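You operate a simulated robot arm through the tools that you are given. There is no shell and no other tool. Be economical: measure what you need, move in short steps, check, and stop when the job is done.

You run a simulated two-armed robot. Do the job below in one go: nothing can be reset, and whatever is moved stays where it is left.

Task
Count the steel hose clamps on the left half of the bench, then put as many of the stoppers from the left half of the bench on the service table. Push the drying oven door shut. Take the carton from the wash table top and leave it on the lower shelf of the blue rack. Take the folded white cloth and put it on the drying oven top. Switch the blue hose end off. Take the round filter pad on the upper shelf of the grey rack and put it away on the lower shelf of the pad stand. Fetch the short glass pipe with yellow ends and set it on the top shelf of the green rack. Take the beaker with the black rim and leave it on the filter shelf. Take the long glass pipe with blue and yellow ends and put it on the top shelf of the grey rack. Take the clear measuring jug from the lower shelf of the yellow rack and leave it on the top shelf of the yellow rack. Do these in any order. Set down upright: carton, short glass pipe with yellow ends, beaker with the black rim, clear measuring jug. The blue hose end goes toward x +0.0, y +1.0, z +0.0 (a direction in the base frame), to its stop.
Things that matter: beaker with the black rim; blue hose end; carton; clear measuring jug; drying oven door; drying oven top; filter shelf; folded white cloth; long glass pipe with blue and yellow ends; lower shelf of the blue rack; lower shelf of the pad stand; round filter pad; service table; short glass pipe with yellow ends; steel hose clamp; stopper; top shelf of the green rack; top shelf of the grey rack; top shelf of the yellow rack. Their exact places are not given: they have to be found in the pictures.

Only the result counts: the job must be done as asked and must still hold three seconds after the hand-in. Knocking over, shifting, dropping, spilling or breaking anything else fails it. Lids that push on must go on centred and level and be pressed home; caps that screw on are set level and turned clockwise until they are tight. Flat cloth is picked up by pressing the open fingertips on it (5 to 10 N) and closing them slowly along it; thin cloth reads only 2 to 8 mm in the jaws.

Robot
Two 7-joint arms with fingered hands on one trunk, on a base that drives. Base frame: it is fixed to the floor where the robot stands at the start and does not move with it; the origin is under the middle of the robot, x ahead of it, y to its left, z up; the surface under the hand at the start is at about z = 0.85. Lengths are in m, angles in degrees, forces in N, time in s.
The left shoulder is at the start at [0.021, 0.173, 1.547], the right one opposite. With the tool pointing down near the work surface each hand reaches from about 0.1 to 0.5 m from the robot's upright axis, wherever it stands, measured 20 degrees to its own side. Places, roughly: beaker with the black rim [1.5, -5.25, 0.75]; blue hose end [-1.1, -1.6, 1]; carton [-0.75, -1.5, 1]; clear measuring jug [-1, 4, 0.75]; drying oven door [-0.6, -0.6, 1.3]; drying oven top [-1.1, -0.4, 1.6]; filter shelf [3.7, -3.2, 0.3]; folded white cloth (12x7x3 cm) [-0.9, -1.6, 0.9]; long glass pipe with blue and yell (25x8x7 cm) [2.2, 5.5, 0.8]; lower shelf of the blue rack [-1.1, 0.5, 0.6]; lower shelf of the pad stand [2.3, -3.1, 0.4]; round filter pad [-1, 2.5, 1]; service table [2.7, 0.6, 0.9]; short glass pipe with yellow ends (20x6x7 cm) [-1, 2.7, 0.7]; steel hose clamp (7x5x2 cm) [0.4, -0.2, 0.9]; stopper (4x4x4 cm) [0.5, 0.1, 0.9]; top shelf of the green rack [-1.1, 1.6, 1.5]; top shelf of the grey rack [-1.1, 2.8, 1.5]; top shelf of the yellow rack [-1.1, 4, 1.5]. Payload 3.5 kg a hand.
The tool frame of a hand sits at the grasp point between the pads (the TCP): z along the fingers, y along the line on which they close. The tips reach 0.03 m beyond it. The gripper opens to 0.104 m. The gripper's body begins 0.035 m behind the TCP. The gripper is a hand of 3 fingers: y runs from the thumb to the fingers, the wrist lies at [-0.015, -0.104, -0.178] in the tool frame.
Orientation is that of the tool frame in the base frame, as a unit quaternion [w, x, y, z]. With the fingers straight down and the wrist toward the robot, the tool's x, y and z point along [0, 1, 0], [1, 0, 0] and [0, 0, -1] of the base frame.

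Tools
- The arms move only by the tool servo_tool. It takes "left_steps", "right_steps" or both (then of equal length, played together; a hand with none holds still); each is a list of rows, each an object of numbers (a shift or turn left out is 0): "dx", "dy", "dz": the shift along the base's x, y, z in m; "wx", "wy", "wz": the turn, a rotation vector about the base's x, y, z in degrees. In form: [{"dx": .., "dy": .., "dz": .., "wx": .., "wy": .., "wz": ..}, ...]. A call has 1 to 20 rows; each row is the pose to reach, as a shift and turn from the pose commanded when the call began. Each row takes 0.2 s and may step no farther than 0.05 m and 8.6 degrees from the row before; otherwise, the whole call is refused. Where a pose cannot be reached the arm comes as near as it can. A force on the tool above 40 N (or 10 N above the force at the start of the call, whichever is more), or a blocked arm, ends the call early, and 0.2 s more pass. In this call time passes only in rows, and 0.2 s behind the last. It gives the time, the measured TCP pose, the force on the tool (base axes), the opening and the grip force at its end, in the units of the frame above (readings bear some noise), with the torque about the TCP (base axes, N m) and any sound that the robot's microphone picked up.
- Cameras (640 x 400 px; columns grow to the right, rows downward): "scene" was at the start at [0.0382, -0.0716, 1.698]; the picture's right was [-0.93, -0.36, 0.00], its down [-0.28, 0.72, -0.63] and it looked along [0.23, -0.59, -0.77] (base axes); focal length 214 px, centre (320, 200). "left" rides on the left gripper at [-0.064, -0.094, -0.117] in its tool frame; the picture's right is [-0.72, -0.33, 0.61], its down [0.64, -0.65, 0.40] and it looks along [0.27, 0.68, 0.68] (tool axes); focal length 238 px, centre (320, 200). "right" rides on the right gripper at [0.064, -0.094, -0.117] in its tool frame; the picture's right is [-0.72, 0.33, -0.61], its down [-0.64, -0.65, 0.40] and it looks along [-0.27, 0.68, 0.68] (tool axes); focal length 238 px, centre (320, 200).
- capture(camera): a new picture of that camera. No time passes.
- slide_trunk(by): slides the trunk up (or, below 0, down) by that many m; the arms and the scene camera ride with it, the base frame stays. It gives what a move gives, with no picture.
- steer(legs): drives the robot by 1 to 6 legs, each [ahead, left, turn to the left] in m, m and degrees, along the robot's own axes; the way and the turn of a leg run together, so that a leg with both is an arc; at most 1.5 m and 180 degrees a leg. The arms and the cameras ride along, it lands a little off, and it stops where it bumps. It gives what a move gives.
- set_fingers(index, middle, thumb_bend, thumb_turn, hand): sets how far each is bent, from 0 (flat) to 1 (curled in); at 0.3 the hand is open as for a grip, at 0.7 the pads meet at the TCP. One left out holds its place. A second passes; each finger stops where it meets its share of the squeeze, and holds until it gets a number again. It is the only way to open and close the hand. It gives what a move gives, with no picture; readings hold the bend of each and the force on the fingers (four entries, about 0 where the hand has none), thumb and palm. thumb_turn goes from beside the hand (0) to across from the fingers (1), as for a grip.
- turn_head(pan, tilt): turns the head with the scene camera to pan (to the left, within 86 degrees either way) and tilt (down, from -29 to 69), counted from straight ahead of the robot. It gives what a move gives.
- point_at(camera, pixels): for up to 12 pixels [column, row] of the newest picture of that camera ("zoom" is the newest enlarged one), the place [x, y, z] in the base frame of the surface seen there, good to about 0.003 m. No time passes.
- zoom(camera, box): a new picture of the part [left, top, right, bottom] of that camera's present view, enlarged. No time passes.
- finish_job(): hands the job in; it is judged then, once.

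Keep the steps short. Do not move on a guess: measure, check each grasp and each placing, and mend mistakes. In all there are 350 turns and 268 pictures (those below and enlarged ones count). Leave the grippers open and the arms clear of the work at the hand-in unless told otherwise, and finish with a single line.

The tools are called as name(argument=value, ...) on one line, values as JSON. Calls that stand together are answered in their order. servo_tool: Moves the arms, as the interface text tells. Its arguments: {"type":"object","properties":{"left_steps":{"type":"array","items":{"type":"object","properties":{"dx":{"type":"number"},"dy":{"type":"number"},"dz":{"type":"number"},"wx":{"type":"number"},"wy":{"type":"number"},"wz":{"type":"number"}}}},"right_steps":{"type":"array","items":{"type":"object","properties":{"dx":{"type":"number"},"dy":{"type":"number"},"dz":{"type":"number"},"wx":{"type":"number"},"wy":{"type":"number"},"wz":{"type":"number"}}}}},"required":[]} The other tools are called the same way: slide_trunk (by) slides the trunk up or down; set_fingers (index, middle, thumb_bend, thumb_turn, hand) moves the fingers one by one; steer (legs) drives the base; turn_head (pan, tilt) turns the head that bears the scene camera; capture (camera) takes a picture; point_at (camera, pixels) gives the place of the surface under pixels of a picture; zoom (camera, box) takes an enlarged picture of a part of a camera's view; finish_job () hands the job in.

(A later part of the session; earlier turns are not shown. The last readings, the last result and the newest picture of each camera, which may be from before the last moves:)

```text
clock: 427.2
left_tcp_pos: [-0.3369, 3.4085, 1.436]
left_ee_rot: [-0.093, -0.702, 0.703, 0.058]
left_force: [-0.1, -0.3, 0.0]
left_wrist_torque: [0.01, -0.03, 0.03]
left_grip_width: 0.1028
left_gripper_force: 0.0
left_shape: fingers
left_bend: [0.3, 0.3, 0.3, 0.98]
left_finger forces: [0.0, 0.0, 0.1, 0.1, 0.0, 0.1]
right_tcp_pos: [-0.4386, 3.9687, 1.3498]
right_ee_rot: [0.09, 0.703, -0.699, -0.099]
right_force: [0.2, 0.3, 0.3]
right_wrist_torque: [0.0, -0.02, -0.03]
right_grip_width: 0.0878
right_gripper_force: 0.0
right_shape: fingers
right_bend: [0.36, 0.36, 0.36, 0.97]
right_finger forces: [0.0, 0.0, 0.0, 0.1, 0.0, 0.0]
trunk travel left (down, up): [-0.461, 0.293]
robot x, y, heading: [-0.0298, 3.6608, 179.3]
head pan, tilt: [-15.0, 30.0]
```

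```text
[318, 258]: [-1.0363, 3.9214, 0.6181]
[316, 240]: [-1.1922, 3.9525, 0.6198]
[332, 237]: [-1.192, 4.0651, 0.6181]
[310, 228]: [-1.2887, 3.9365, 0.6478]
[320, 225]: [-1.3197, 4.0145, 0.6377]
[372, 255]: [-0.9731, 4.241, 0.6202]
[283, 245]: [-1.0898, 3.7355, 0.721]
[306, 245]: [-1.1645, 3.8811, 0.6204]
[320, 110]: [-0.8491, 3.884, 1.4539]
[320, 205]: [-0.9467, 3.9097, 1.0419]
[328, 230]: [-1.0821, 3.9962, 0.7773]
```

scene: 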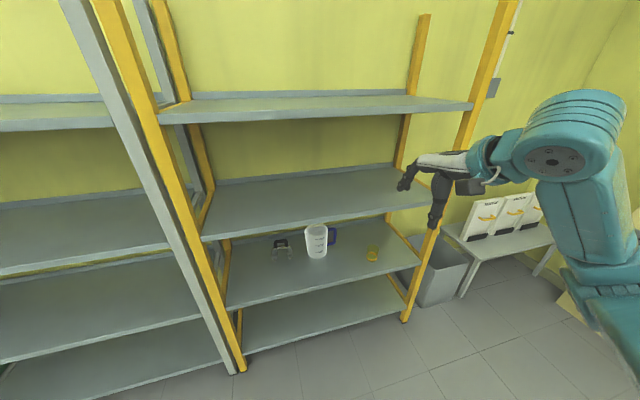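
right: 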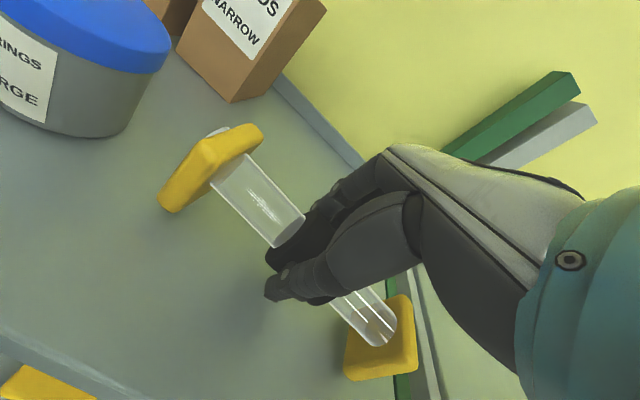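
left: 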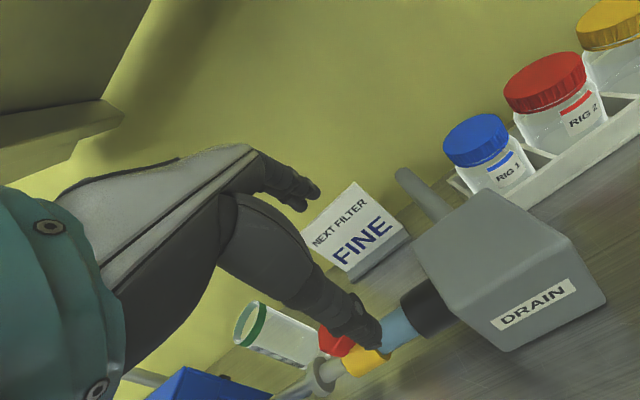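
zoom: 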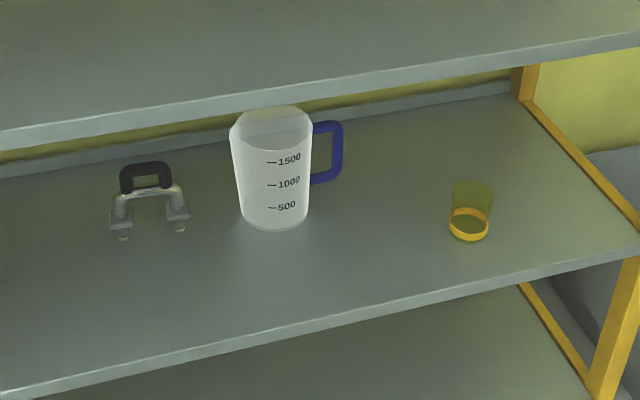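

The jug is wider than the gripper; I will hold it by its blue handle (vertical bar near y 4.01), right hand pointing forward with fingers through the loop. First re-orient the right hand: unpitch, yaw +90°, pitch 70°.

servo_tool(right_steps=[{"wy": -8}, {"wy": -15}])

servo_tool(right_steps=[{"wz": 8}, {"wz": 16}, {"wz": 24}, {"wz": 32}, {"wz": 40}, {"wz": 48}, {"wz": 56}, {"wz": 64}, {"wz": 72}, {"wz": 80}, {"wz": 88}])

servo_tool(right_steps=[{"wy": 8}, {"wy": 16}, {"wy": 24}, {"wy": 32}, {"wy": 40}, {"wy": 48}, {"wy": 56}, {"wy": 64}, {"wy": 70}])

slide_trunk(by=-0.38)

capture(camera="right")

```text
clock: 427.8
left_tcp_pos: [-0.3375, 3.4094, 1.4358]
left_ee_rot: [-0.092, -0.702, 0.704, 0.059]
left_force: [0.5, -1.2, 0.8]
left_wrist_torque: [-0.01, 0.03, 0.01]
left_grip_width: 0.1032
left_gripper_force: 0.0
left_shape: fingers
left_bend: [0.3, 0.3, 0.3, 0.98]
left_finger forces: [0.0, 0.0, 0.0, 0.0, 0.1, 0.0]
right_tcp_pos: [-0.4394, 3.9681, 1.3511]
right_ee_rot: [-0.002, 0.71, -0.704, -0.006]
right_force: [0.6, -0.3, -0.1]
right_wrist_torque: [0.01, 0.01, -0.03]
right_grip_width: 0.088
right_gripper_force: 0.1
right_shape: fingers
right_bend: [0.36, 0.36, 0.36, 0.97]
right_finger forces: [0.0, 0.0, 0.1, 0.0, 0.1, 0.0]
trunk travel left (down, up): [-0.461, 0.293]
robot x, y, heading: [-0.0345, 3.6608, 179.4]
head pan, tilt: [-15.0, 30.0]
```

```text
clock: 430.2
left_tcp_pos: [-0.3379, 3.4102, 1.4368]
left_ee_rot: [-0.093, -0.702, 0.703, 0.058]
left_force: [0.8, 0.2, -0.8]
left_wrist_torque: [-0.01, 0.0, 0.0]
left_grip_width: 0.1028
left_gripper_force: 0.1
left_shape: fingers
left_bend: [0.3, 0.3, 0.3, 0.98]
left_finger forces: [0.0, 0.0, 0.1, 0.0, 0.0, 0.0]
right_tcp_pos: [-0.4385, 3.9689, 1.3507]
right_ee_rot: [0.003, 1.0, -0.011, -0.006]
right_force: [0.0, 0.9, 0.6]
right_wrist_torque: [0.03, -0.01, -0.05]
right_grip_width: 0.0881
right_gripper_force: 0.0
right_shape: fingers
right_bend: [0.36, 0.36, 0.36, 0.97]
right_finger forces: [0.0, 0.1, 0.0, 0.1, 0.0, 0.0]
trunk travel left (down, up): [-0.461, 0.293]
robot x, y, heading: [-0.028, 3.6626, 179.3]
head pan, tilt: [-15.0, 30.0]
```

```text
clock: 432.2
left_tcp_pos: [-0.3374, 3.4088, 1.4362]
left_ee_rot: [-0.094, -0.702, 0.703, 0.058]
left_force: [0.6, 0.1, 0.0]
left_wrist_torque: [0.0, -0.01, 0.04]
left_grip_width: 0.1031
left_gripper_force: 0.1
left_shape: fingers
left_bend: [0.3, 0.3, 0.3, 0.98]
left_finger forces: [0.1, 0.1, 0.0, 0.0, 0.0, 0.0]
right_tcp_pos: [-0.4381, 3.9684, 1.3505]
right_ee_rot: [0.011, 0.815, -0.009, -0.579]
right_force: [-0.1, -0.2, 0.8]
right_wrist_torque: [-0.03, -0.01, 0.0]
right_grip_width: 0.088
right_gripper_force: 0.1
right_shape: fingers
right_bend: [0.36, 0.36, 0.36, 0.97]
right_finger forces: [0.0, 0.1, 0.1, 0.0, 0.1, 0.1]
trunk travel left (down, up): [-0.461, 0.293]
robot x, y, heading: [-0.032, 3.6632, 179.4]
head pan, tilt: [-15.0, 30.0]
```

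```text
clock: 435.9
left_tcp_pos: [-0.3897, 3.4094, 1.0283]
left_ee_rot: [-0.046, -0.704, 0.708, 0.011]
left_force: [0.7, -0.1, 0.3]
left_wrist_torque: [0.02, 0.03, -0.01]
left_grip_width: 0.103
left_gripper_force: 0.0
left_shape: fingers
left_bend: [0.3, 0.3, 0.3, 0.98]
left_finger forces: [0.0, 0.1, 0.0, 0.0, 0.1, 0.1]
right_tcp_pos: [-0.4857, 3.9699, 0.9167]
right_ee_rot: [0.012, 0.86, -0.009, -0.51]
right_force: [0.1, 0.3, 0.0]
right_wrist_torque: [-0.04, -0.01, -0.01]
right_grip_width: 0.0879
right_gripper_force: 0.0
right_shape: fingers
right_bend: [0.36, 0.36, 0.36, 0.97]
right_finger forces: [0.1, 0.0, 0.0, 0.0, 0.1, 0.0]
trunk travel left (down, up): [-0.081, 0.673]
robot x, y, heading: [-0.0282, 3.6625, 179.5]
head pan, tilt: [-15.0, 30.0]
```

```text
115 pictures are left
```

right: 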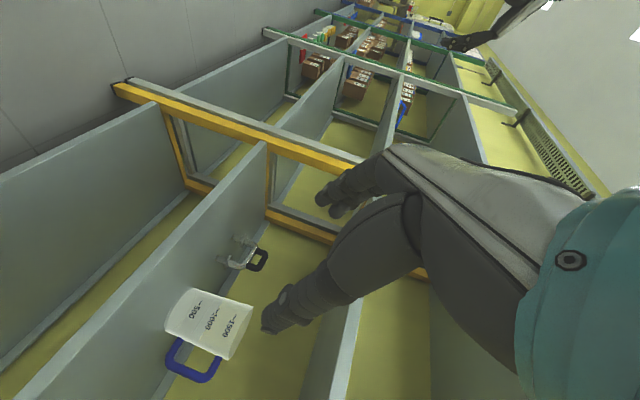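

point_at(camera="right", pixels=[[193, 374], [178, 352], [213, 370], [185, 366], [202, 376], [171, 362], [210, 320], [180, 320], [235, 330], [200, 295]])

zoom(camera="right", box=[130, 270, 290, 400])

capture(camera="scene")

```text
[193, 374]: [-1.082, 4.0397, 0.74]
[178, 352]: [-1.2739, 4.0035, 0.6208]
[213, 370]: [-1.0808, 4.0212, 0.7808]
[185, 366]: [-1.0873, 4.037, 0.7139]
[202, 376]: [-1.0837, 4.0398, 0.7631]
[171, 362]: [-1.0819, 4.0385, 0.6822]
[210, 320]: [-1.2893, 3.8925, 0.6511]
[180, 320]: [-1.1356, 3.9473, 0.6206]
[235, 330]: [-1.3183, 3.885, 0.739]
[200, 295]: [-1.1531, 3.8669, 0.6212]
```

```text
3.08 times, centred on (210, 335) of right
```

zoom: 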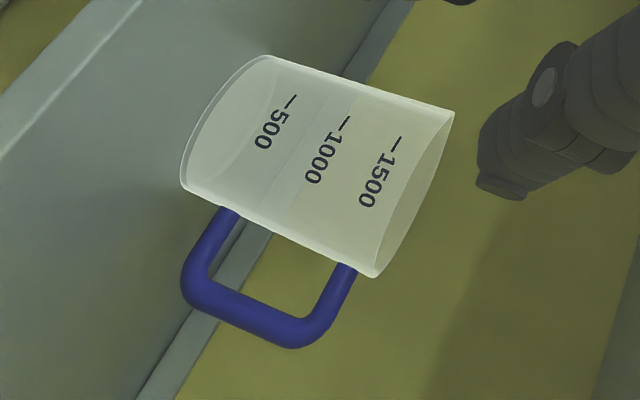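

```text
113 pictures are left
```

scene: 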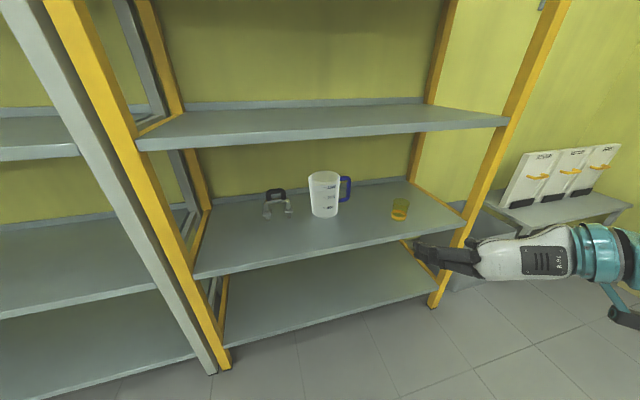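

zoom(camera="scene", box=[290, 155, 370, 225])

point_at(camera="zoom", pixels=[[475, 220], [475, 180], [475, 260], [430, 172], [435, 270], [490, 220], [350, 385], [280, 380], [270, 340]])

```text
5.71 times, centred on (330, 190) of scene
```

zoom: 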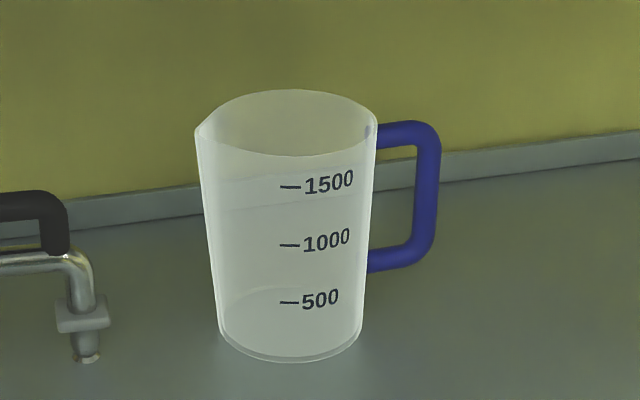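

```text
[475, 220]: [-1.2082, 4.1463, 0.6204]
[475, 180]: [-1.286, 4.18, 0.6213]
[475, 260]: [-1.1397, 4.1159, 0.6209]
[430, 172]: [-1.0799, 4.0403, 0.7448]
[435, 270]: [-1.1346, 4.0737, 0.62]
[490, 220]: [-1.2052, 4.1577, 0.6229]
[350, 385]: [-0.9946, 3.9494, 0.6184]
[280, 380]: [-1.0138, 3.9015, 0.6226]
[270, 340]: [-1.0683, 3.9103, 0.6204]
```

Handle bar: centre (−1.09, 4.037), z 0.68–0.79, inner gap ≈ 3.4 cm. Set fingers to 0.5 (thumb wide), shift the hand left and drive right/ahead.

set_fingers(hand="right", index=0.5, middle=0.5, thumb_bend=0.3)

servo_tool(right_steps=[{"dy": -0.03}, {"dy": -0.06}, {"dy": -0.09}, {"dy": -0.12}])

steer(legs=[[0, -0.195, 0.5], [0.36, 0, 0]])

capture(camera="right")

capture(camera="scene")

```text
clock: 436.9
left_tcp_pos: [-0.3899, 3.4095, 1.0262]
left_ee_rot: [-0.047, -0.705, 0.708, 0.01]
left_force: [-0.2, 0.1, 0.1]
left_wrist_torque: [0.01, 0.02, 0.02]
left_grip_width: 0.1029
left_gripper_force: 0.1
left_shape: fingers
left_bend: [0.3, 0.3, 0.3, 0.98]
left_finger forces: [0.1, 0.0, 0.1, 0.0, 0.1, 0.0]
right_tcp_pos: [-0.4887, 3.9695, 0.9161]
right_ee_rot: [0.012, 0.86, -0.009, -0.51]
right_force: [-0.6, 0.3, -0.1]
right_wrist_torque: [-0.03, 0.05, 0.04]
right_grip_width: 0.0779
right_gripper_force: 0.0
right_shape: fingers
right_bend: [0.5, 0.5, 0.3, 0.97]
right_finger forces: [0.0, 0.0, 0.0, 0.0, 0.0, 0.1]
trunk travel left (down, up): [-0.081, 0.673]
robot x, y, heading: [-0.032, 3.6662, 179.5]
head pan, tilt: [-15.0, 30.0]
```

```text
clock: 437.9
left_tcp_pos: [-0.3913, 3.4094, 1.0261]
left_ee_rot: [-0.044, -0.704, 0.708, 0.01]
left_force: [-0.3, 0.2, -0.2]
left_wrist_torque: [0.03, 0.03, 0.03]
left_grip_width: 0.1026
left_gripper_force: 0.1
left_shape: fingers
left_bend: [0.3, 0.3, 0.3, 0.98]
left_finger forces: [0.0, 0.0, 0.0, 0.1, 0.0, 0.1]
right_tcp_pos: [-0.5498, 3.8668, 0.9318]
right_ee_rot: [0.012, 0.861, -0.009, -0.508]
right_force: [0.7, -0.1, -0.1]
right_wrist_torque: [0.0, -0.04, 0.0]
right_grip_width: 0.0778
right_gripper_force: 0.1
right_shape: fingers
right_bend: [0.5, 0.5, 0.3, 0.97]
right_finger forces: [0.1, 0.1, 0.1, 0.1, 0.1, 0.0]
right hand out of reach, approached as far as the arm can: row 1, 2, 3, 4
trunk travel left (down, up): [-0.081, 0.673]
robot x, y, heading: [-0.0258, 3.6612, 179.5]
head pan, tilt: [-15.0, 30.0]
```

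```text
clock: 441.5
left_tcp_pos: [-0.7518, 3.6017, 1.028]
left_ee_rot: [0.046, 0.707, -0.706, -0.01]
left_force: [-0.2, 0.8, -0.1]
left_wrist_torque: [0.0, 0.0, 0.0]
left_grip_width: 0.103
left_gripper_force: 0.1
left_shape: fingers
left_bend: [0.3, 0.3, 0.3, 0.98]
left_finger forces: [0.1, 0.0, 0.0, 0.0, 0.0, 0.1]
right_tcp_pos: [-0.909, 4.0553, 0.9319]
right_ee_rot: [0.016, 0.862, 0.002, -0.507]
right_force: [10.2, 3.6, -2.3]
right_wrist_torque: [-0.3, 0.91, -0.42]
right_grip_width: 0.0775
right_gripper_force: 0.0
right_shape: fingers
right_bend: [0.5, 0.5, 0.3, 0.98]
right_finger forces: [0.0, 0.0, 0.0, 0.0, 0.0, 0.0]
trunk travel left (down, up): [-0.081, 0.673]
robot x, y, heading: [-0.3924, 3.859, 179.9]
head pan, tilt: [-15.0, 30.0]
stopped in leg 2: the force on the tool passed its limit at 48 N (the readings are from after the stop); the commanded pose is now the measured one
```

```text
111 pictures are left
```

right: 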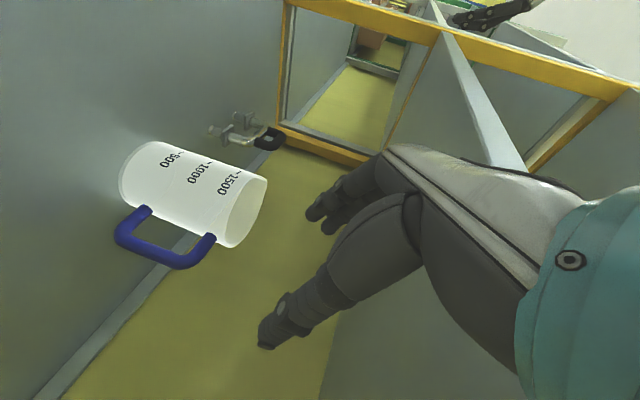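

```text
110 pictures are left
```

scene: 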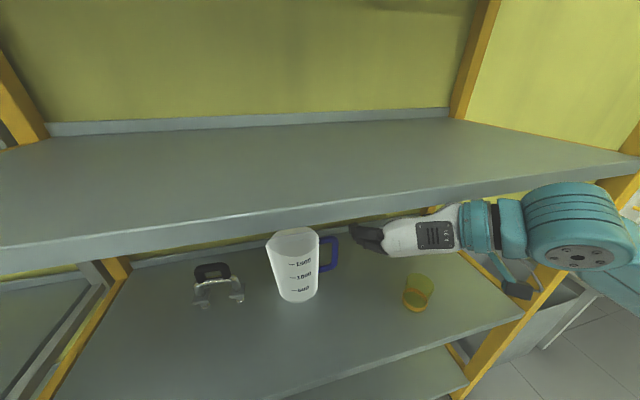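

The hand top touched the edge of the 1.04 shelf (48 N stop). Back off 0.12, lower the hand by 0.13.

steer(legs=[[-0.12, 0, 0]])

servo_tool(right_steps=[{"dz": -0.03}, {"dz": -0.06}, {"dz": -0.09}, {"dz": -0.12}, {"dz": -0.14}])

capture(camera="scene")

capture(camera="right")

```text
clock: 442.7
left_tcp_pos: [-0.6304, 3.6015, 1.0279]
left_ee_rot: [0.046, 0.707, -0.706, -0.01]
left_force: [1.0, 0.0, 0.6]
left_wrist_torque: [0.0, 0.01, -0.01]
left_grip_width: 0.103
left_gripper_force: 0.1
left_shape: fingers
left_bend: [0.3, 0.3, 0.3, 0.98]
left_finger forces: [0.0, 0.0, 0.1, 0.1, 0.0, 0.0]
right_tcp_pos: [-0.7904, 4.0548, 0.93]
right_ee_rot: [0.015, 0.862, 0.002, -0.507]
right_force: [0.0, 0.1, 0.8]
right_wrist_torque: [0.02, -0.03, 0.01]
right_grip_width: 0.0777
right_gripper_force: 0.0
right_shape: fingers
right_bend: [0.5, 0.5, 0.3, 0.98]
right_finger forces: [0.1, 0.0, 0.0, 0.1, 0.0, 0.0]
trunk travel left (down, up): [-0.081, 0.673]
robot x, y, heading: [-0.2764, 3.8568, 180.1]
head pan, tilt: [-15.0, 30.0]
```

```text
clock: 443.9
left_tcp_pos: [-0.6325, 3.6008, 1.0262]
left_ee_rot: [0.045, 0.707, -0.706, -0.01]
left_force: [-0.4, 0.1, -0.2]
left_wrist_torque: [0.04, 0.03, -0.01]
left_grip_width: 0.1027
left_gripper_force: 0.0
left_shape: fingers
left_bend: [0.3, 0.3, 0.3, 0.98]
left_finger forces: [0.1, 0.0, 0.1, 0.1, 0.0, 0.0]
right_tcp_pos: [-0.7912, 4.0571, 0.7896]
right_ee_rot: [0.015, 0.862, 0.002, -0.507]
right_force: [0.6, 0.6, -0.2]
right_wrist_torque: [0.02, -0.01, 0.01]
right_grip_width: 0.0774
right_gripper_force: 0.0
right_shape: fingers
right_bend: [0.5, 0.5, 0.3, 0.98]
right_finger forces: [0.1, 0.1, 0.1, 0.1, 0.0, 0.0]
right hand out of reach, approached as far as the arm can: row 1, 2, 3
trunk travel left (down, up): [-0.081, 0.673]
robot x, y, heading: [-0.2735, 3.861, 180.0]
head pan, tilt: [-15.0, 30.0]
```

```text
109 pictures are left
```

scene: 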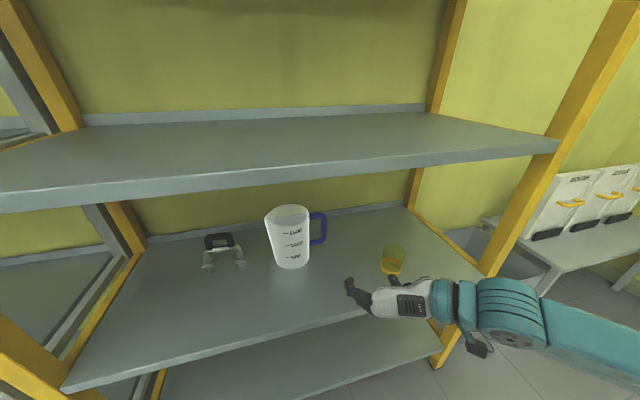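

```text
108 pictures are left
```

right: 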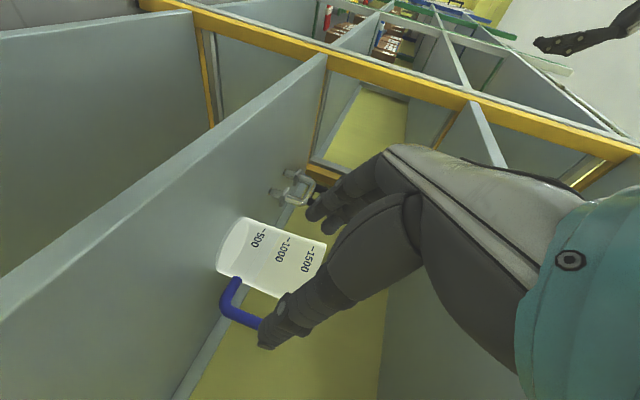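

point_at(camera="right", pixels=[[228, 300], [245, 318], [232, 285], [225, 310], [238, 322], [236, 312]])

point_at(camera="scene", pixels=[[324, 228], [324, 235], [322, 218], [318, 243], [316, 215]])

zoom(camera="scene", box=[250, 190, 350, 280])

```text
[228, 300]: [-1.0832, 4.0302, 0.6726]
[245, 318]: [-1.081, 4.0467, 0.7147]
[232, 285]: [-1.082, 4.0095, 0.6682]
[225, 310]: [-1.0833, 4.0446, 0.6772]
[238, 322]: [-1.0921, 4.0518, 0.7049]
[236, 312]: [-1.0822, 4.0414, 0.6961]
```

```text
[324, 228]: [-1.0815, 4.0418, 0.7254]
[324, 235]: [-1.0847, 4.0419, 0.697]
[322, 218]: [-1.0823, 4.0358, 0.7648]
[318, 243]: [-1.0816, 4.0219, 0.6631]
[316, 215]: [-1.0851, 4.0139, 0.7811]
```

```text
4.44 times, centred on (300, 235) of scene
```

zoom: 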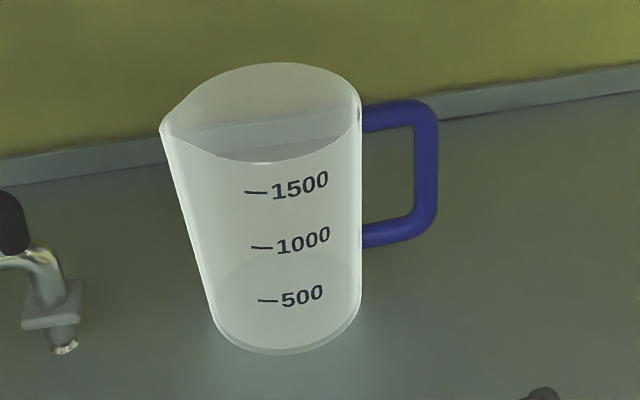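

Bar centre (−1.092, 4.042), z 0.66–0.79. Drive ahead 0.12, then arm to pre-grasp (−1.007, 4.053, 0.779).

steer(legs=[[0.12, 0, 0]])

servo_tool(right_steps=[{"dx": -0.03, "dz": -0.004}, {"dx": -0.06, "dz": -0.008, "dy": -0.003}, {"dx": -0.095, "dz": -0.011, "dy": -0.005}])

capture(camera="right")

zoom(camera="scene", box=[240, 200, 480, 350])

```text
clock: 445.2
left_tcp_pos: [-0.752, 3.6018, 1.0261]
left_ee_rot: [0.046, 0.707, -0.706, -0.01]
left_force: [0.0, 0.1, 0.2]
left_wrist_torque: [-0.03, -0.01, -0.01]
left_grip_width: 0.1029
left_gripper_force: 0.0
left_shape: fingers
left_bend: [0.3, 0.3, 0.3, 0.98]
left_finger forces: [0.0, 0.1, 0.0, 0.0, 0.1, 0.1]
right_tcp_pos: [-0.9092, 4.0575, 0.7898]
right_ee_rot: [0.014, 0.862, 0.001, -0.506]
right_force: [-0.7, -0.8, 0.1]
right_wrist_torque: [0.02, 0.01, 0.03]
right_grip_width: 0.0776
right_gripper_force: 0.0
right_shape: fingers
right_bend: [0.5, 0.5, 0.3, 0.98]
right_finger forces: [0.0, 0.0, 0.0, 0.0, 0.0, 0.1]
trunk travel left (down, up): [-0.081, 0.673]
robot x, y, heading: [-0.3965, 3.8568, 180.0]
head pan, tilt: [-15.0, 30.0]
```

```text
clock: 446.0
left_tcp_pos: [-0.7522, 3.6017, 1.0263]
left_ee_rot: [0.045, 0.707, -0.706, -0.01]
left_force: [-0.3, -0.7, -0.3]
left_wrist_torque: [-0.01, 0.0, 0.04]
left_grip_width: 0.1029
left_gripper_force: 0.0
left_shape: fingers
left_bend: [0.3, 0.3, 0.3, 0.98]
left_finger forces: [0.0, 0.0, 0.0, 0.0, 0.1, 0.1]
right_tcp_pos: [-1.0038, 4.0526, 0.7776]
right_ee_rot: [0.015, 0.862, 0.001, -0.507]
right_force: [-0.6, 0.8, 0.2]
right_wrist_torque: [0.0, 0.01, -0.03]
right_grip_width: 0.0777
right_gripper_force: 0.0
right_shape: fingers
right_bend: [0.5, 0.5, 0.3, 0.98]
right_finger forces: [0.0, 0.0, 0.0, 0.1, 0.0, 0.0]
trunk travel left (down, up): [-0.081, 0.673]
robot x, y, heading: [-0.3962, 3.8589, 179.8]
head pan, tilt: [-15.0, 30.0]
```

```text
106 pictures are left
```

right: 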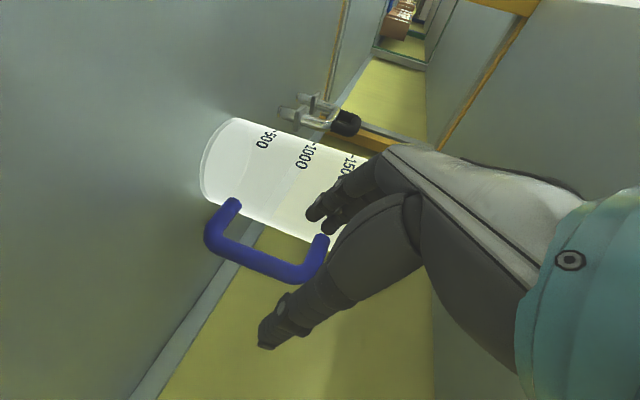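

```text
2.67 times, centred on (360, 275) of scene
```

zoom: 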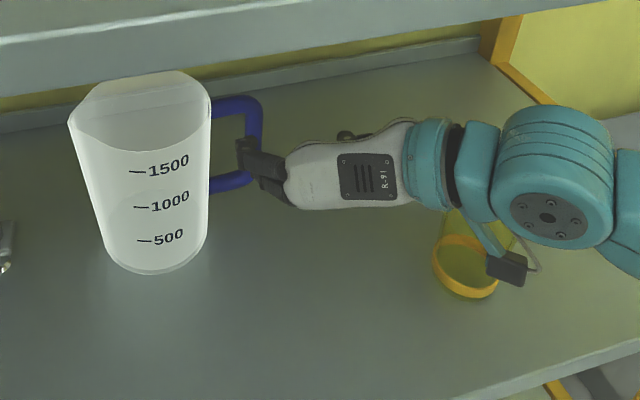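

Bar lies between fingers (jug side) and thumb. Advance along the tool axis.

servo_tool(right_steps=[{"dx": -0.02, "dz": -0.011}, {"dx": -0.04, "dz": -0.022}, {"dx": -0.06, "dz": -0.033}, {"dx": -0.08, "dz": -0.043}])

capture(camera="right")

```text
clock: 447.0
left_tcp_pos: [-0.7513, 3.6032, 1.0253]
left_ee_rot: [0.045, 0.707, -0.705, -0.01]
left_force: [1.0, 0.1, 0.3]
left_wrist_torque: [0.0, -0.01, 0.0]
left_grip_width: 0.1027
left_gripper_force: 0.1
left_shape: fingers
left_bend: [0.3, 0.3, 0.3, 0.98]
left_finger forces: [0.1, 0.1, 0.0, 0.0, 0.0, 0.1]
right_tcp_pos: [-1.0859, 4.0522, 0.7363]
right_ee_rot: [0.015, 0.862, 0.001, -0.506]
right_force: [0.7, -0.7, 0.3]
right_wrist_torque: [-0.01, -0.01, 0.03]
right_grip_width: 0.0776
right_gripper_force: 0.1
right_shape: fingers
right_bend: [0.5, 0.5, 0.3, 0.98]
right_finger forces: [0.0, 0.0, 0.1, 0.0, 0.1, 0.1]
trunk travel left (down, up): [-0.081, 0.673]
robot x, y, heading: [-0.3958, 3.8603, 180.1]
head pan, tilt: [-15.0, 30.0]
```

```text
104 pictures are left
```

right: 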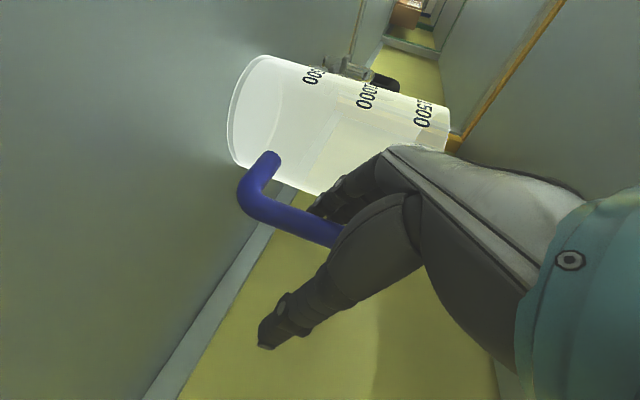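

Fingers are in the loop with no contact. Close thumb first, then fingers.

set_fingers(hand="right", thumb_bend=0.56)

set_fingers(hand="right", index=0.75, middle=0.75, thumb_bend=0.7)

capture(camera="right")

```text
clock: 448.0
left_tcp_pos: [-0.7517, 3.6027, 1.0269]
left_ee_rot: [0.045, 0.707, -0.706, -0.009]
left_force: [0.5, -0.6, -0.5]
left_wrist_torque: [-0.02, 0.02, -0.01]
left_grip_width: 0.1026
left_gripper_force: 0.1
left_shape: fingers
left_bend: [0.3, 0.3, 0.3, 0.98]
left_finger forces: [0.0, 0.0, 0.1, 0.0, 0.1, 0.0]
right_tcp_pos: [-1.0844, 4.0516, 0.7364]
right_ee_rot: [0.015, 0.862, 0.001, -0.507]
right_force: [-0.1, -0.9, -1.0]
right_wrist_torque: [-0.01, 0.02, -0.03]
right_grip_width: 0.0447
right_gripper_force: 0.1
right_shape: fingers
right_bend: [0.5, 0.5, 0.56, 0.98]
right_finger forces: [0.0, 0.1, 0.0, 0.0, 0.0, 0.0]
trunk travel left (down, up): [-0.081, 0.673]
robot x, y, heading: [-0.3929, 3.8579, 179.8]
head pan, tilt: [-15.0, 30.0]
```

```text
clock: 449.0
left_tcp_pos: [-0.7514, 3.603, 1.0262]
left_ee_rot: [0.046, 0.707, -0.706, -0.01]
left_force: [0.6, -0.3, -0.4]
left_wrist_torque: [0.0, -0.01, -0.01]
left_grip_width: 0.1029
left_gripper_force: 0.0
left_shape: fingers
left_bend: [0.3, 0.3, 0.3, 0.98]
left_finger forces: [0.0, 0.0, 0.0, 0.0, 0.0, 0.0]
right_tcp_pos: [-1.0844, 4.0526, 0.7363]
right_ee_rot: [0.014, 0.862, 0.001, -0.507]
right_force: [-0.3, -0.9, -0.1]
right_wrist_torque: [0.01, 0.02, 0.01]
right_grip_width: 0.0
right_gripper_force: 2.9
right_shape: fingers
right_bend: [0.74, 0.75, 0.68, 0.97]
right_finger forces: [3.5, 0.0, 0.1, 0.0, 2.3, 0.0]
trunk travel left (down, up): [-0.081, 0.673]
robot x, y, heading: [-0.3969, 3.8564, 180.0]
head pan, tilt: [-15.0, 30.0]
```

```text
103 pictures are left
```

right: 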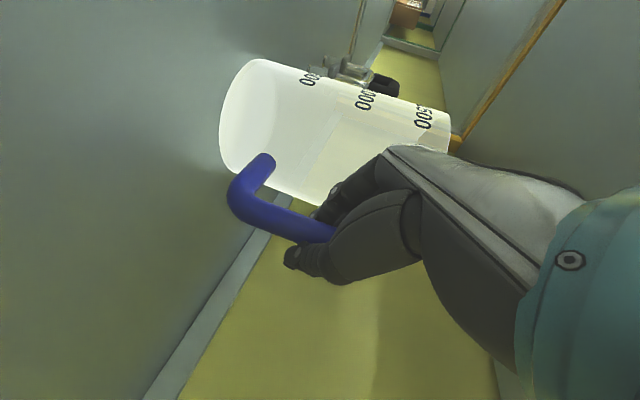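

zoom(camera="right", box=[200, 120, 420, 320])

zoom(camera="scene", box=[240, 200, 400, 300])

```text
2.00 times, centred on (310, 220) of right
```

zoom: 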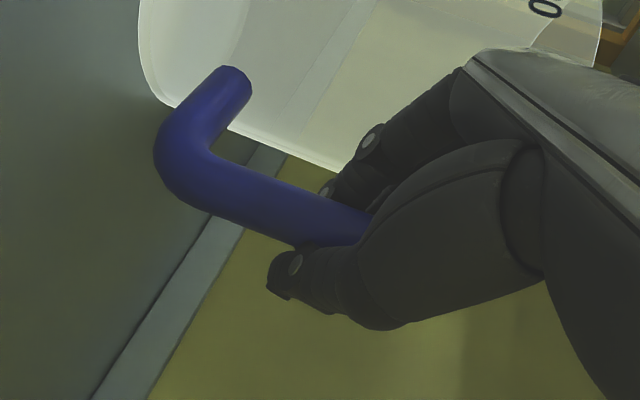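

```text
4.00 times, centred on (320, 250) of scene
```

zoom: 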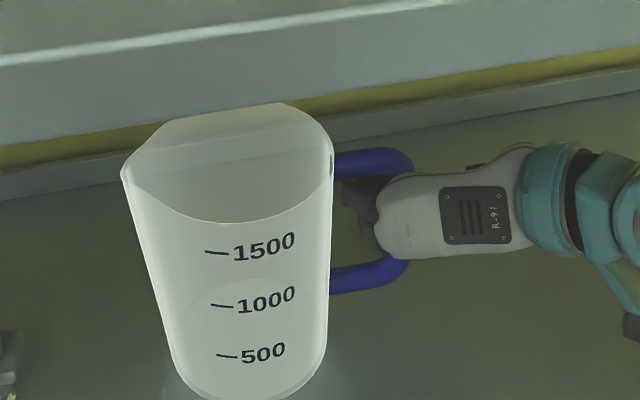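

The bar is enclosed. Curl more for a firmer hold.

set_fingers(hand="right", index=0.95, middle=0.95, thumb_bend=0.9)

capture(camera="right")

```text
clock: 450.0
left_tcp_pos: [-0.7509, 3.6026, 1.0272]
left_ee_rot: [0.046, 0.707, -0.706, -0.01]
left_force: [-0.4, 0.8, -0.3]
left_wrist_torque: [-0.01, 0.0, 0.04]
left_grip_width: 0.1028
left_gripper_force: 0.3
left_shape: fingers
left_bend: [0.3, 0.3, 0.3, 0.98]
left_finger forces: [0.0, 0.0, 0.1, 0.0, 0.0, 0.1]
right_tcp_pos: [-1.0853, 4.0522, 0.7375]
right_ee_rot: [0.015, 0.862, 0.002, -0.506]
right_force: [-0.4, -0.4, -1.9]
right_wrist_torque: [0.06, 0.07, 0.02]
right_grip_width: 0.0107
right_gripper_force: 0.6
right_shape: fingers
right_bend: [0.95, 0.95, 0.86, 0.97]
right_finger forces: [0.0, 1.3, 0.0, 0.0, 0.1, 0.0]
trunk travel left (down, up): [-0.081, 0.673]
robot x, y, heading: [-0.3954, 3.8551, 180.1]
head pan, tilt: [-15.0, 30.0]
```

```text
100 pictures are left
```

right: 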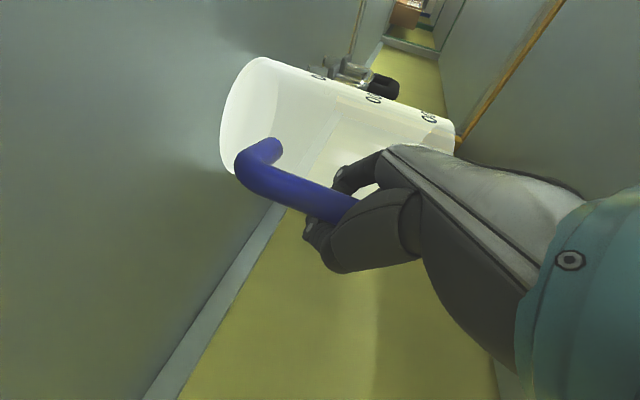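

The pads met without holding the bar: it sits too close to the palm. Reopen, retreat 15 mm, and check.

set_fingers(hand="right", index=0.5, middle=0.5, thumb_bend=0.3)

servo_tool(right_steps=[{"dx": 0.008, "dz": 0.004}, {"dx": 0.015, "dz": 0.008}])

capture(camera="right")

point_at(camera="right", pixels=[[265, 200], [285, 210], [300, 218], [250, 190], [320, 228], [290, 222], [280, 200]])

```text
clock: 451.0
left_tcp_pos: [-0.752, 3.6034, 1.0256]
left_ee_rot: [0.046, 0.707, -0.705, -0.01]
left_force: [0.6, -0.6, -0.1]
left_wrist_torque: [0.02, -0.02, -0.02]
left_grip_width: 0.1029
left_gripper_force: 0.0
left_shape: fingers
left_bend: [0.3, 0.3, 0.3, 0.98]
left_finger forces: [0.0, 0.1, 0.0, 0.0, 0.0, 0.1]
right_tcp_pos: [-1.0844, 4.0529, 0.7365]
right_ee_rot: [0.015, 0.862, 0.001, -0.506]
right_force: [-0.8, 0.3, -1.9]
right_wrist_torque: [0.04, 0.0, 0.01]
right_grip_width: 0.0774
right_gripper_force: 1.3
right_shape: fingers
right_bend: [0.5, 0.5, 0.3, 0.97]
right_finger forces: [0.0, 2.1, 0.0, 0.0, 0.0, 0.1]
trunk travel left (down, up): [-0.081, 0.673]
robot x, y, heading: [-0.3933, 3.8606, 179.9]
head pan, tilt: [-15.0, 30.0]
```

```text
clock: 451.6
left_tcp_pos: [-0.7514, 3.6021, 1.026]
left_ee_rot: [0.046, 0.707, -0.706, -0.01]
left_force: [0.1, 0.4, -1.0]
left_wrist_torque: [0.02, 0.0, -0.02]
left_grip_width: 0.1029
left_gripper_force: 0.0
left_shape: fingers
left_bend: [0.3, 0.3, 0.3, 0.98]
left_finger forces: [0.0, 0.1, 0.0, 0.0, 0.0, 0.0]
right_tcp_pos: [-1.069, 4.0526, 0.7446]
right_ee_rot: [0.015, 0.862, 0.001, -0.507]
right_force: [0.4, -0.7, -1.6]
right_wrist_torque: [0.05, -0.02, 0.01]
right_grip_width: 0.0773
right_gripper_force: 0.7
right_shape: fingers
right_bend: [0.5, 0.5, 0.3, 0.97]
right_finger forces: [0.1, 1.5, 0.1, 0.0, 0.0, 0.0]
trunk travel left (down, up): [-0.081, 0.673]
robot x, y, heading: [-0.3926, 3.8597, 180.2]
head pan, tilt: [-15.0, 30.0]
```

```text
99 pictures are left
```

right: 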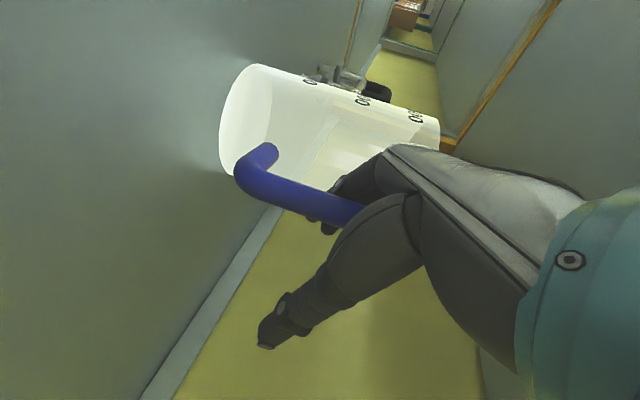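

```text
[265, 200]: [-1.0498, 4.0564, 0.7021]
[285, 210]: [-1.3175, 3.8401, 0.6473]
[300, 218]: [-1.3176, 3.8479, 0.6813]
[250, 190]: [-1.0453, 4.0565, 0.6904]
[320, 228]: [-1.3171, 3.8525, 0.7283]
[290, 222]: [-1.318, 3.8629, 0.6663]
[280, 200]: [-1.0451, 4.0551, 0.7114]
```

The curled fingers hooked and turned the jug slightly (bar now at (−1.056, 4.055)). I straighten the fingers stepwise while shifting right, then retreat so that the bar comes under the pads.

set_fingers(hand="right", index=0.4, middle=0.4)

servo_tool(right_steps=[{"dy": 0.006}, {"dy": 0.012}])

set_fingers(hand="right", index=0.3, middle=0.3)

capture(camera="right")

```text
clock: 452.6
left_tcp_pos: [-0.7513, 3.6014, 1.0268]
left_ee_rot: [0.045, 0.707, -0.706, -0.01]
left_force: [-0.5, -0.7, 0.3]
left_wrist_torque: [-0.01, -0.01, -0.02]
left_grip_width: 0.1029
left_gripper_force: 0.0
left_shape: fingers
left_bend: [0.3, 0.3, 0.3, 0.98]
left_finger forces: [0.1, 0.1, 0.1, 0.1, 0.0, 0.1]
right_tcp_pos: [-1.0696, 4.052, 0.7448]
right_ee_rot: [0.015, 0.862, 0.0, -0.507]
right_force: [-0.3, 0.6, -1.6]
right_wrist_torque: [0.03, 0.01, -0.01]
right_grip_width: 0.0902
right_gripper_force: 1.2
right_shape: fingers
right_bend: [0.4, 0.4, 0.3, 0.97]
right_finger forces: [0.0, 1.9, 0.0, 0.0, 0.1, 0.0]
trunk travel left (down, up): [-0.081, 0.673]
robot x, y, heading: [-0.3908, 3.8594, 180.2]
head pan, tilt: [-15.0, 30.0]
```

```text
clock: 453.2
left_tcp_pos: [-0.7521, 3.6016, 1.027]
left_ee_rot: [0.046, 0.707, -0.706, -0.01]
left_force: [0.0, -0.2, -1.3]
left_wrist_torque: [-0.01, 0.0, 0.02]
left_grip_width: 0.1031
left_gripper_force: 0.0
left_shape: fingers
left_bend: [0.3, 0.3, 0.3, 0.98]
left_finger forces: [0.1, 0.1, 0.0, 0.0, 0.0, 0.1]
right_tcp_pos: [-1.0702, 4.0639, 0.7443]
right_ee_rot: [0.016, 0.862, 0.001, -0.506]
right_force: [-0.6, -0.1, -1.4]
right_wrist_torque: [0.07, 0.02, 0.0]
right_grip_width: 0.0899
right_gripper_force: 0.8
right_shape: fingers
right_bend: [0.4, 0.4, 0.3, 0.97]
right_finger forces: [0.1, 1.2, 0.0, 0.1, 0.0, 0.1]
trunk travel left (down, up): [-0.081, 0.673]
robot x, y, heading: [-0.3964, 3.8578, 179.8]
head pan, tilt: [-15.0, 30.0]
```

```text
clock: 454.2
left_tcp_pos: [-0.7516, 3.6016, 1.0267]
left_ee_rot: [0.046, 0.707, -0.706, -0.011]
left_force: [-0.2, -0.9, 0.5]
left_wrist_torque: [0.01, 0.01, 0.01]
left_grip_width: 0.1026
left_gripper_force: 0.1
left_shape: fingers
left_bend: [0.3, 0.3, 0.3, 0.98]
left_finger forces: [0.0, 0.0, 0.0, 0.0, 0.0, 0.0]
right_tcp_pos: [-1.0706, 4.0647, 0.7443]
right_ee_rot: [0.014, 0.862, 0.001, -0.507]
right_force: [0.1, -0.2, -0.7]
right_wrist_torque: [0.06, 0.02, -0.02]
right_grip_width: 0.1025
right_gripper_force: 1.3
right_shape: fingers
right_bend: [0.3, 0.3, 0.3, 0.97]
right_finger forces: [0.0, 1.2, 0.0, 0.1, 0.0, 0.0]
trunk travel left (down, up): [-0.081, 0.673]
robot x, y, heading: [-0.3943, 3.859, 180.2]
head pan, tilt: [-15.0, 30.0]
```

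```text
98 pictures are left
```

right: 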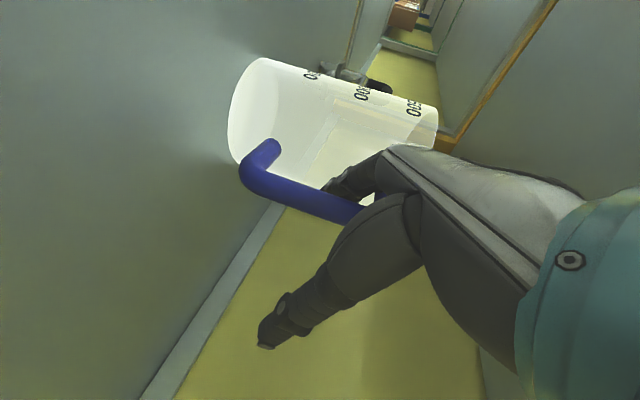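

The downward force shows the upper finger touches the handle's top arm. Lower 1 cm and retreat horizontally by 2.5 cm.

servo_tool(right_steps=[{"dz": -0.006}, {"dz": -0.012}, {"dz": -0.012, "dx": 0.01, "dy": 0.003}, {"dz": -0.012, "dx": 0.02, "dy": 0.005}, {"dz": -0.012, "dx": 0.026, "dy": 0.006}])

capture(camera="right")

zoom(camera="scene", box=[240, 200, 400, 300])

```text
clock: 455.4
left_tcp_pos: [-0.7517, 3.6025, 1.0258]
left_ee_rot: [0.046, 0.707, -0.706, -0.01]
left_force: [-0.5, 0.7, 0.3]
left_wrist_torque: [-0.01, -0.02, 0.03]
left_grip_width: 0.1028
left_gripper_force: 0.0
left_shape: fingers
left_bend: [0.3, 0.3, 0.3, 0.98]
left_finger forces: [0.0, 0.0, 0.1, 0.0, 0.0, 0.0]
right_tcp_pos: [-1.0443, 4.0698, 0.7327]
right_ee_rot: [0.015, 0.862, 0.001, -0.506]
right_force: [0.7, 0.3, -1.1]
right_wrist_torque: [-0.01, 0.02, -0.02]
right_grip_width: 0.1026
right_gripper_force: 0.1
right_shape: fingers
right_bend: [0.3, 0.3, 0.3, 0.97]
right_finger forces: [0.1, 0.0, 0.1, 0.1, 0.1, 0.0]
trunk travel left (down, up): [-0.081, 0.673]
robot x, y, heading: [-0.3966, 3.8568, 180.1]
head pan, tilt: [-15.0, 30.0]
```

```text
97 pictures are left
```

right: 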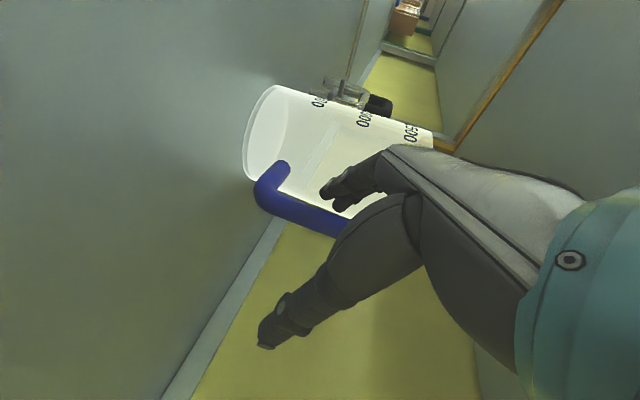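

```text
4.00 times, centred on (320, 250) of scene
```

zoom: 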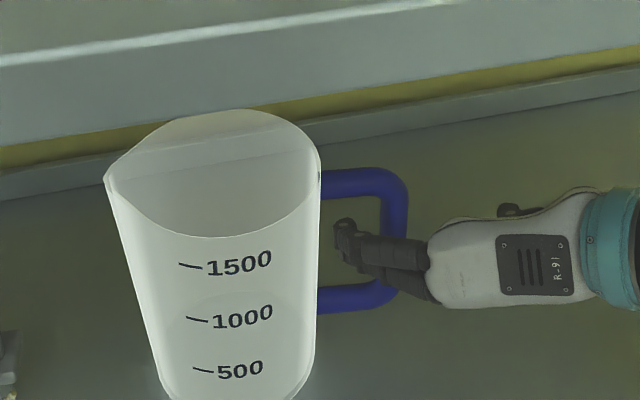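

point_at(camera="zoom", pixels=[[398, 195], [398, 215], [385, 295], [360, 182], [345, 300], [340, 230], [350, 260], [430, 285]])

point_at(camera="right", pixels=[[275, 205], [300, 215], [320, 225], [265, 195], [262, 207], [335, 232]])

```text
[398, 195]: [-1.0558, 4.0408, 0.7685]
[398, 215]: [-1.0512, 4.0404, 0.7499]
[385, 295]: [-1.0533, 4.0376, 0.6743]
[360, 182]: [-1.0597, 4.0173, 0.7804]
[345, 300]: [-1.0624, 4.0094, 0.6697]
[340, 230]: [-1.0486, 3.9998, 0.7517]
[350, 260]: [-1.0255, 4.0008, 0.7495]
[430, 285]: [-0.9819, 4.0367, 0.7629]
```

```text
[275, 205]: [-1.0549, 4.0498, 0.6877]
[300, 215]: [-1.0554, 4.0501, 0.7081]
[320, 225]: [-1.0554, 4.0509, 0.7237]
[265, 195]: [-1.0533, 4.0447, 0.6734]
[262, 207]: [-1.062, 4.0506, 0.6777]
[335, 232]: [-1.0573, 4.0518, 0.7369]
```

Bar centre ≈ (−1.064, 4.041). The stopper grips worked with the object ≈ 2 cm beyond the TCP, which is now the case. Centre the hand in y and close evenly.

set_fingers(hand="right", index=0.42, middle=0.42, thumb_bend=0.42)

servo_tool(right_steps=[{"dy": -0.01}, {"dy": -0.02, "dx": -0.002}, {"dy": -0.024, "dx": -0.005}])

set_fingers(hand="right", index=0.58, middle=0.58, thumb_bend=0.58)

capture(camera="right")

```text
clock: 456.4
left_tcp_pos: [-0.7517, 3.6033, 1.0268]
left_ee_rot: [0.046, 0.706, -0.706, -0.01]
left_force: [-0.1, -0.3, -0.2]
left_wrist_torque: [-0.01, 0.0, 0.0]
left_grip_width: 0.1031
left_gripper_force: 0.1
left_shape: fingers
left_bend: [0.3, 0.3, 0.3, 0.98]
left_finger forces: [0.1, 0.0, 0.1, 0.0, 0.0, 0.0]
right_tcp_pos: [-1.0431, 4.0706, 0.7312]
right_ee_rot: [0.015, 0.862, 0.0, -0.507]
right_force: [0.2, 0.4, 0.5]
right_wrist_torque: [0.0, -0.02, 0.02]
right_grip_width: 0.0738
right_gripper_force: 0.2
right_shape: fingers
right_bend: [0.42, 0.42, 0.42, 0.97]
right_finger forces: [0.2, 0.1, 0.1, 0.0, 0.1, 0.1]
trunk travel left (down, up): [-0.081, 0.673]
robot x, y, heading: [-0.392, 3.8586, 180.0]
head pan, tilt: [-15.0, 30.0]
```

```text
clock: 457.2
left_tcp_pos: [-0.7514, 3.6028, 1.0269]
left_ee_rot: [0.045, 0.707, -0.706, -0.01]
left_force: [0.8, -0.2, -0.6]
left_wrist_torque: [-0.01, 0.02, -0.02]
left_grip_width: 0.1028
left_gripper_force: 0.0
left_shape: fingers
left_bend: [0.3, 0.3, 0.3, 0.98]
left_finger forces: [0.0, 0.0, 0.1, 0.0, 0.1, 0.0]
right_tcp_pos: [-1.0483, 4.0475, 0.731]
right_ee_rot: [0.016, 0.862, 0.0, -0.506]
right_force: [0.9, 0.6, 0.5]
right_wrist_torque: [-0.01, -0.02, 0.02]
right_grip_width: 0.0734
right_gripper_force: 0.0
right_shape: fingers
right_bend: [0.42, 0.42, 0.42, 0.97]
right_finger forces: [0.1, 0.7, 0.0, 0.1, 0.0, 0.0]
trunk travel left (down, up): [-0.081, 0.673]
robot x, y, heading: [-0.3928, 3.856, 179.8]
head pan, tilt: [-15.0, 30.0]
```

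```text
clock: 458.2
left_tcp_pos: [-0.7515, 3.6014, 1.0267]
left_ee_rot: [0.046, 0.707, -0.706, -0.01]
left_force: [-0.2, 0.6, 0.1]
left_wrist_torque: [0.0, 0.01, -0.04]
left_grip_width: 0.103
left_gripper_force: 0.0
left_shape: fingers
left_bend: [0.3, 0.3, 0.3, 0.98]
left_finger forces: [0.1, 0.0, 0.1, 0.0, 0.0, 0.0]
right_tcp_pos: [-1.0499, 4.0478, 0.7326]
right_ee_rot: [0.014, 0.862, 0.0, -0.506]
right_force: [-0.3, -0.2, 0.0]
right_wrist_torque: [0.01, 0.02, 0.02]
right_grip_width: 0.0346
right_gripper_force: 0.1
right_shape: fingers
right_bend: [0.57, 0.57, 0.57, 0.97]
right_finger forces: [0.0, 0.0, 0.1, 0.1, 0.1, 0.0]
trunk travel left (down, up): [-0.081, 0.673]
robot x, y, heading: [-0.3933, 3.8609, 180.0]
head pan, tilt: [-15.0, 30.0]
```

```text
95 pictures are left
```

right: 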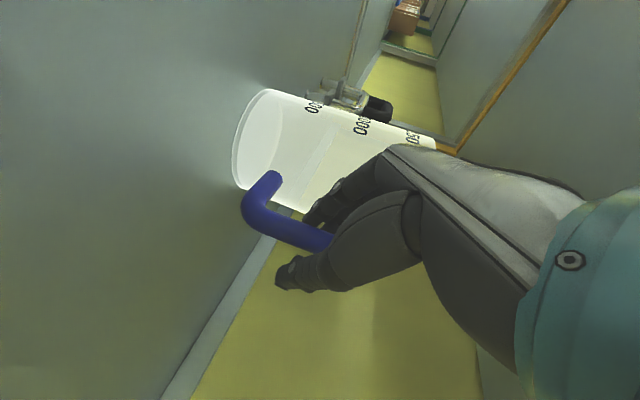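

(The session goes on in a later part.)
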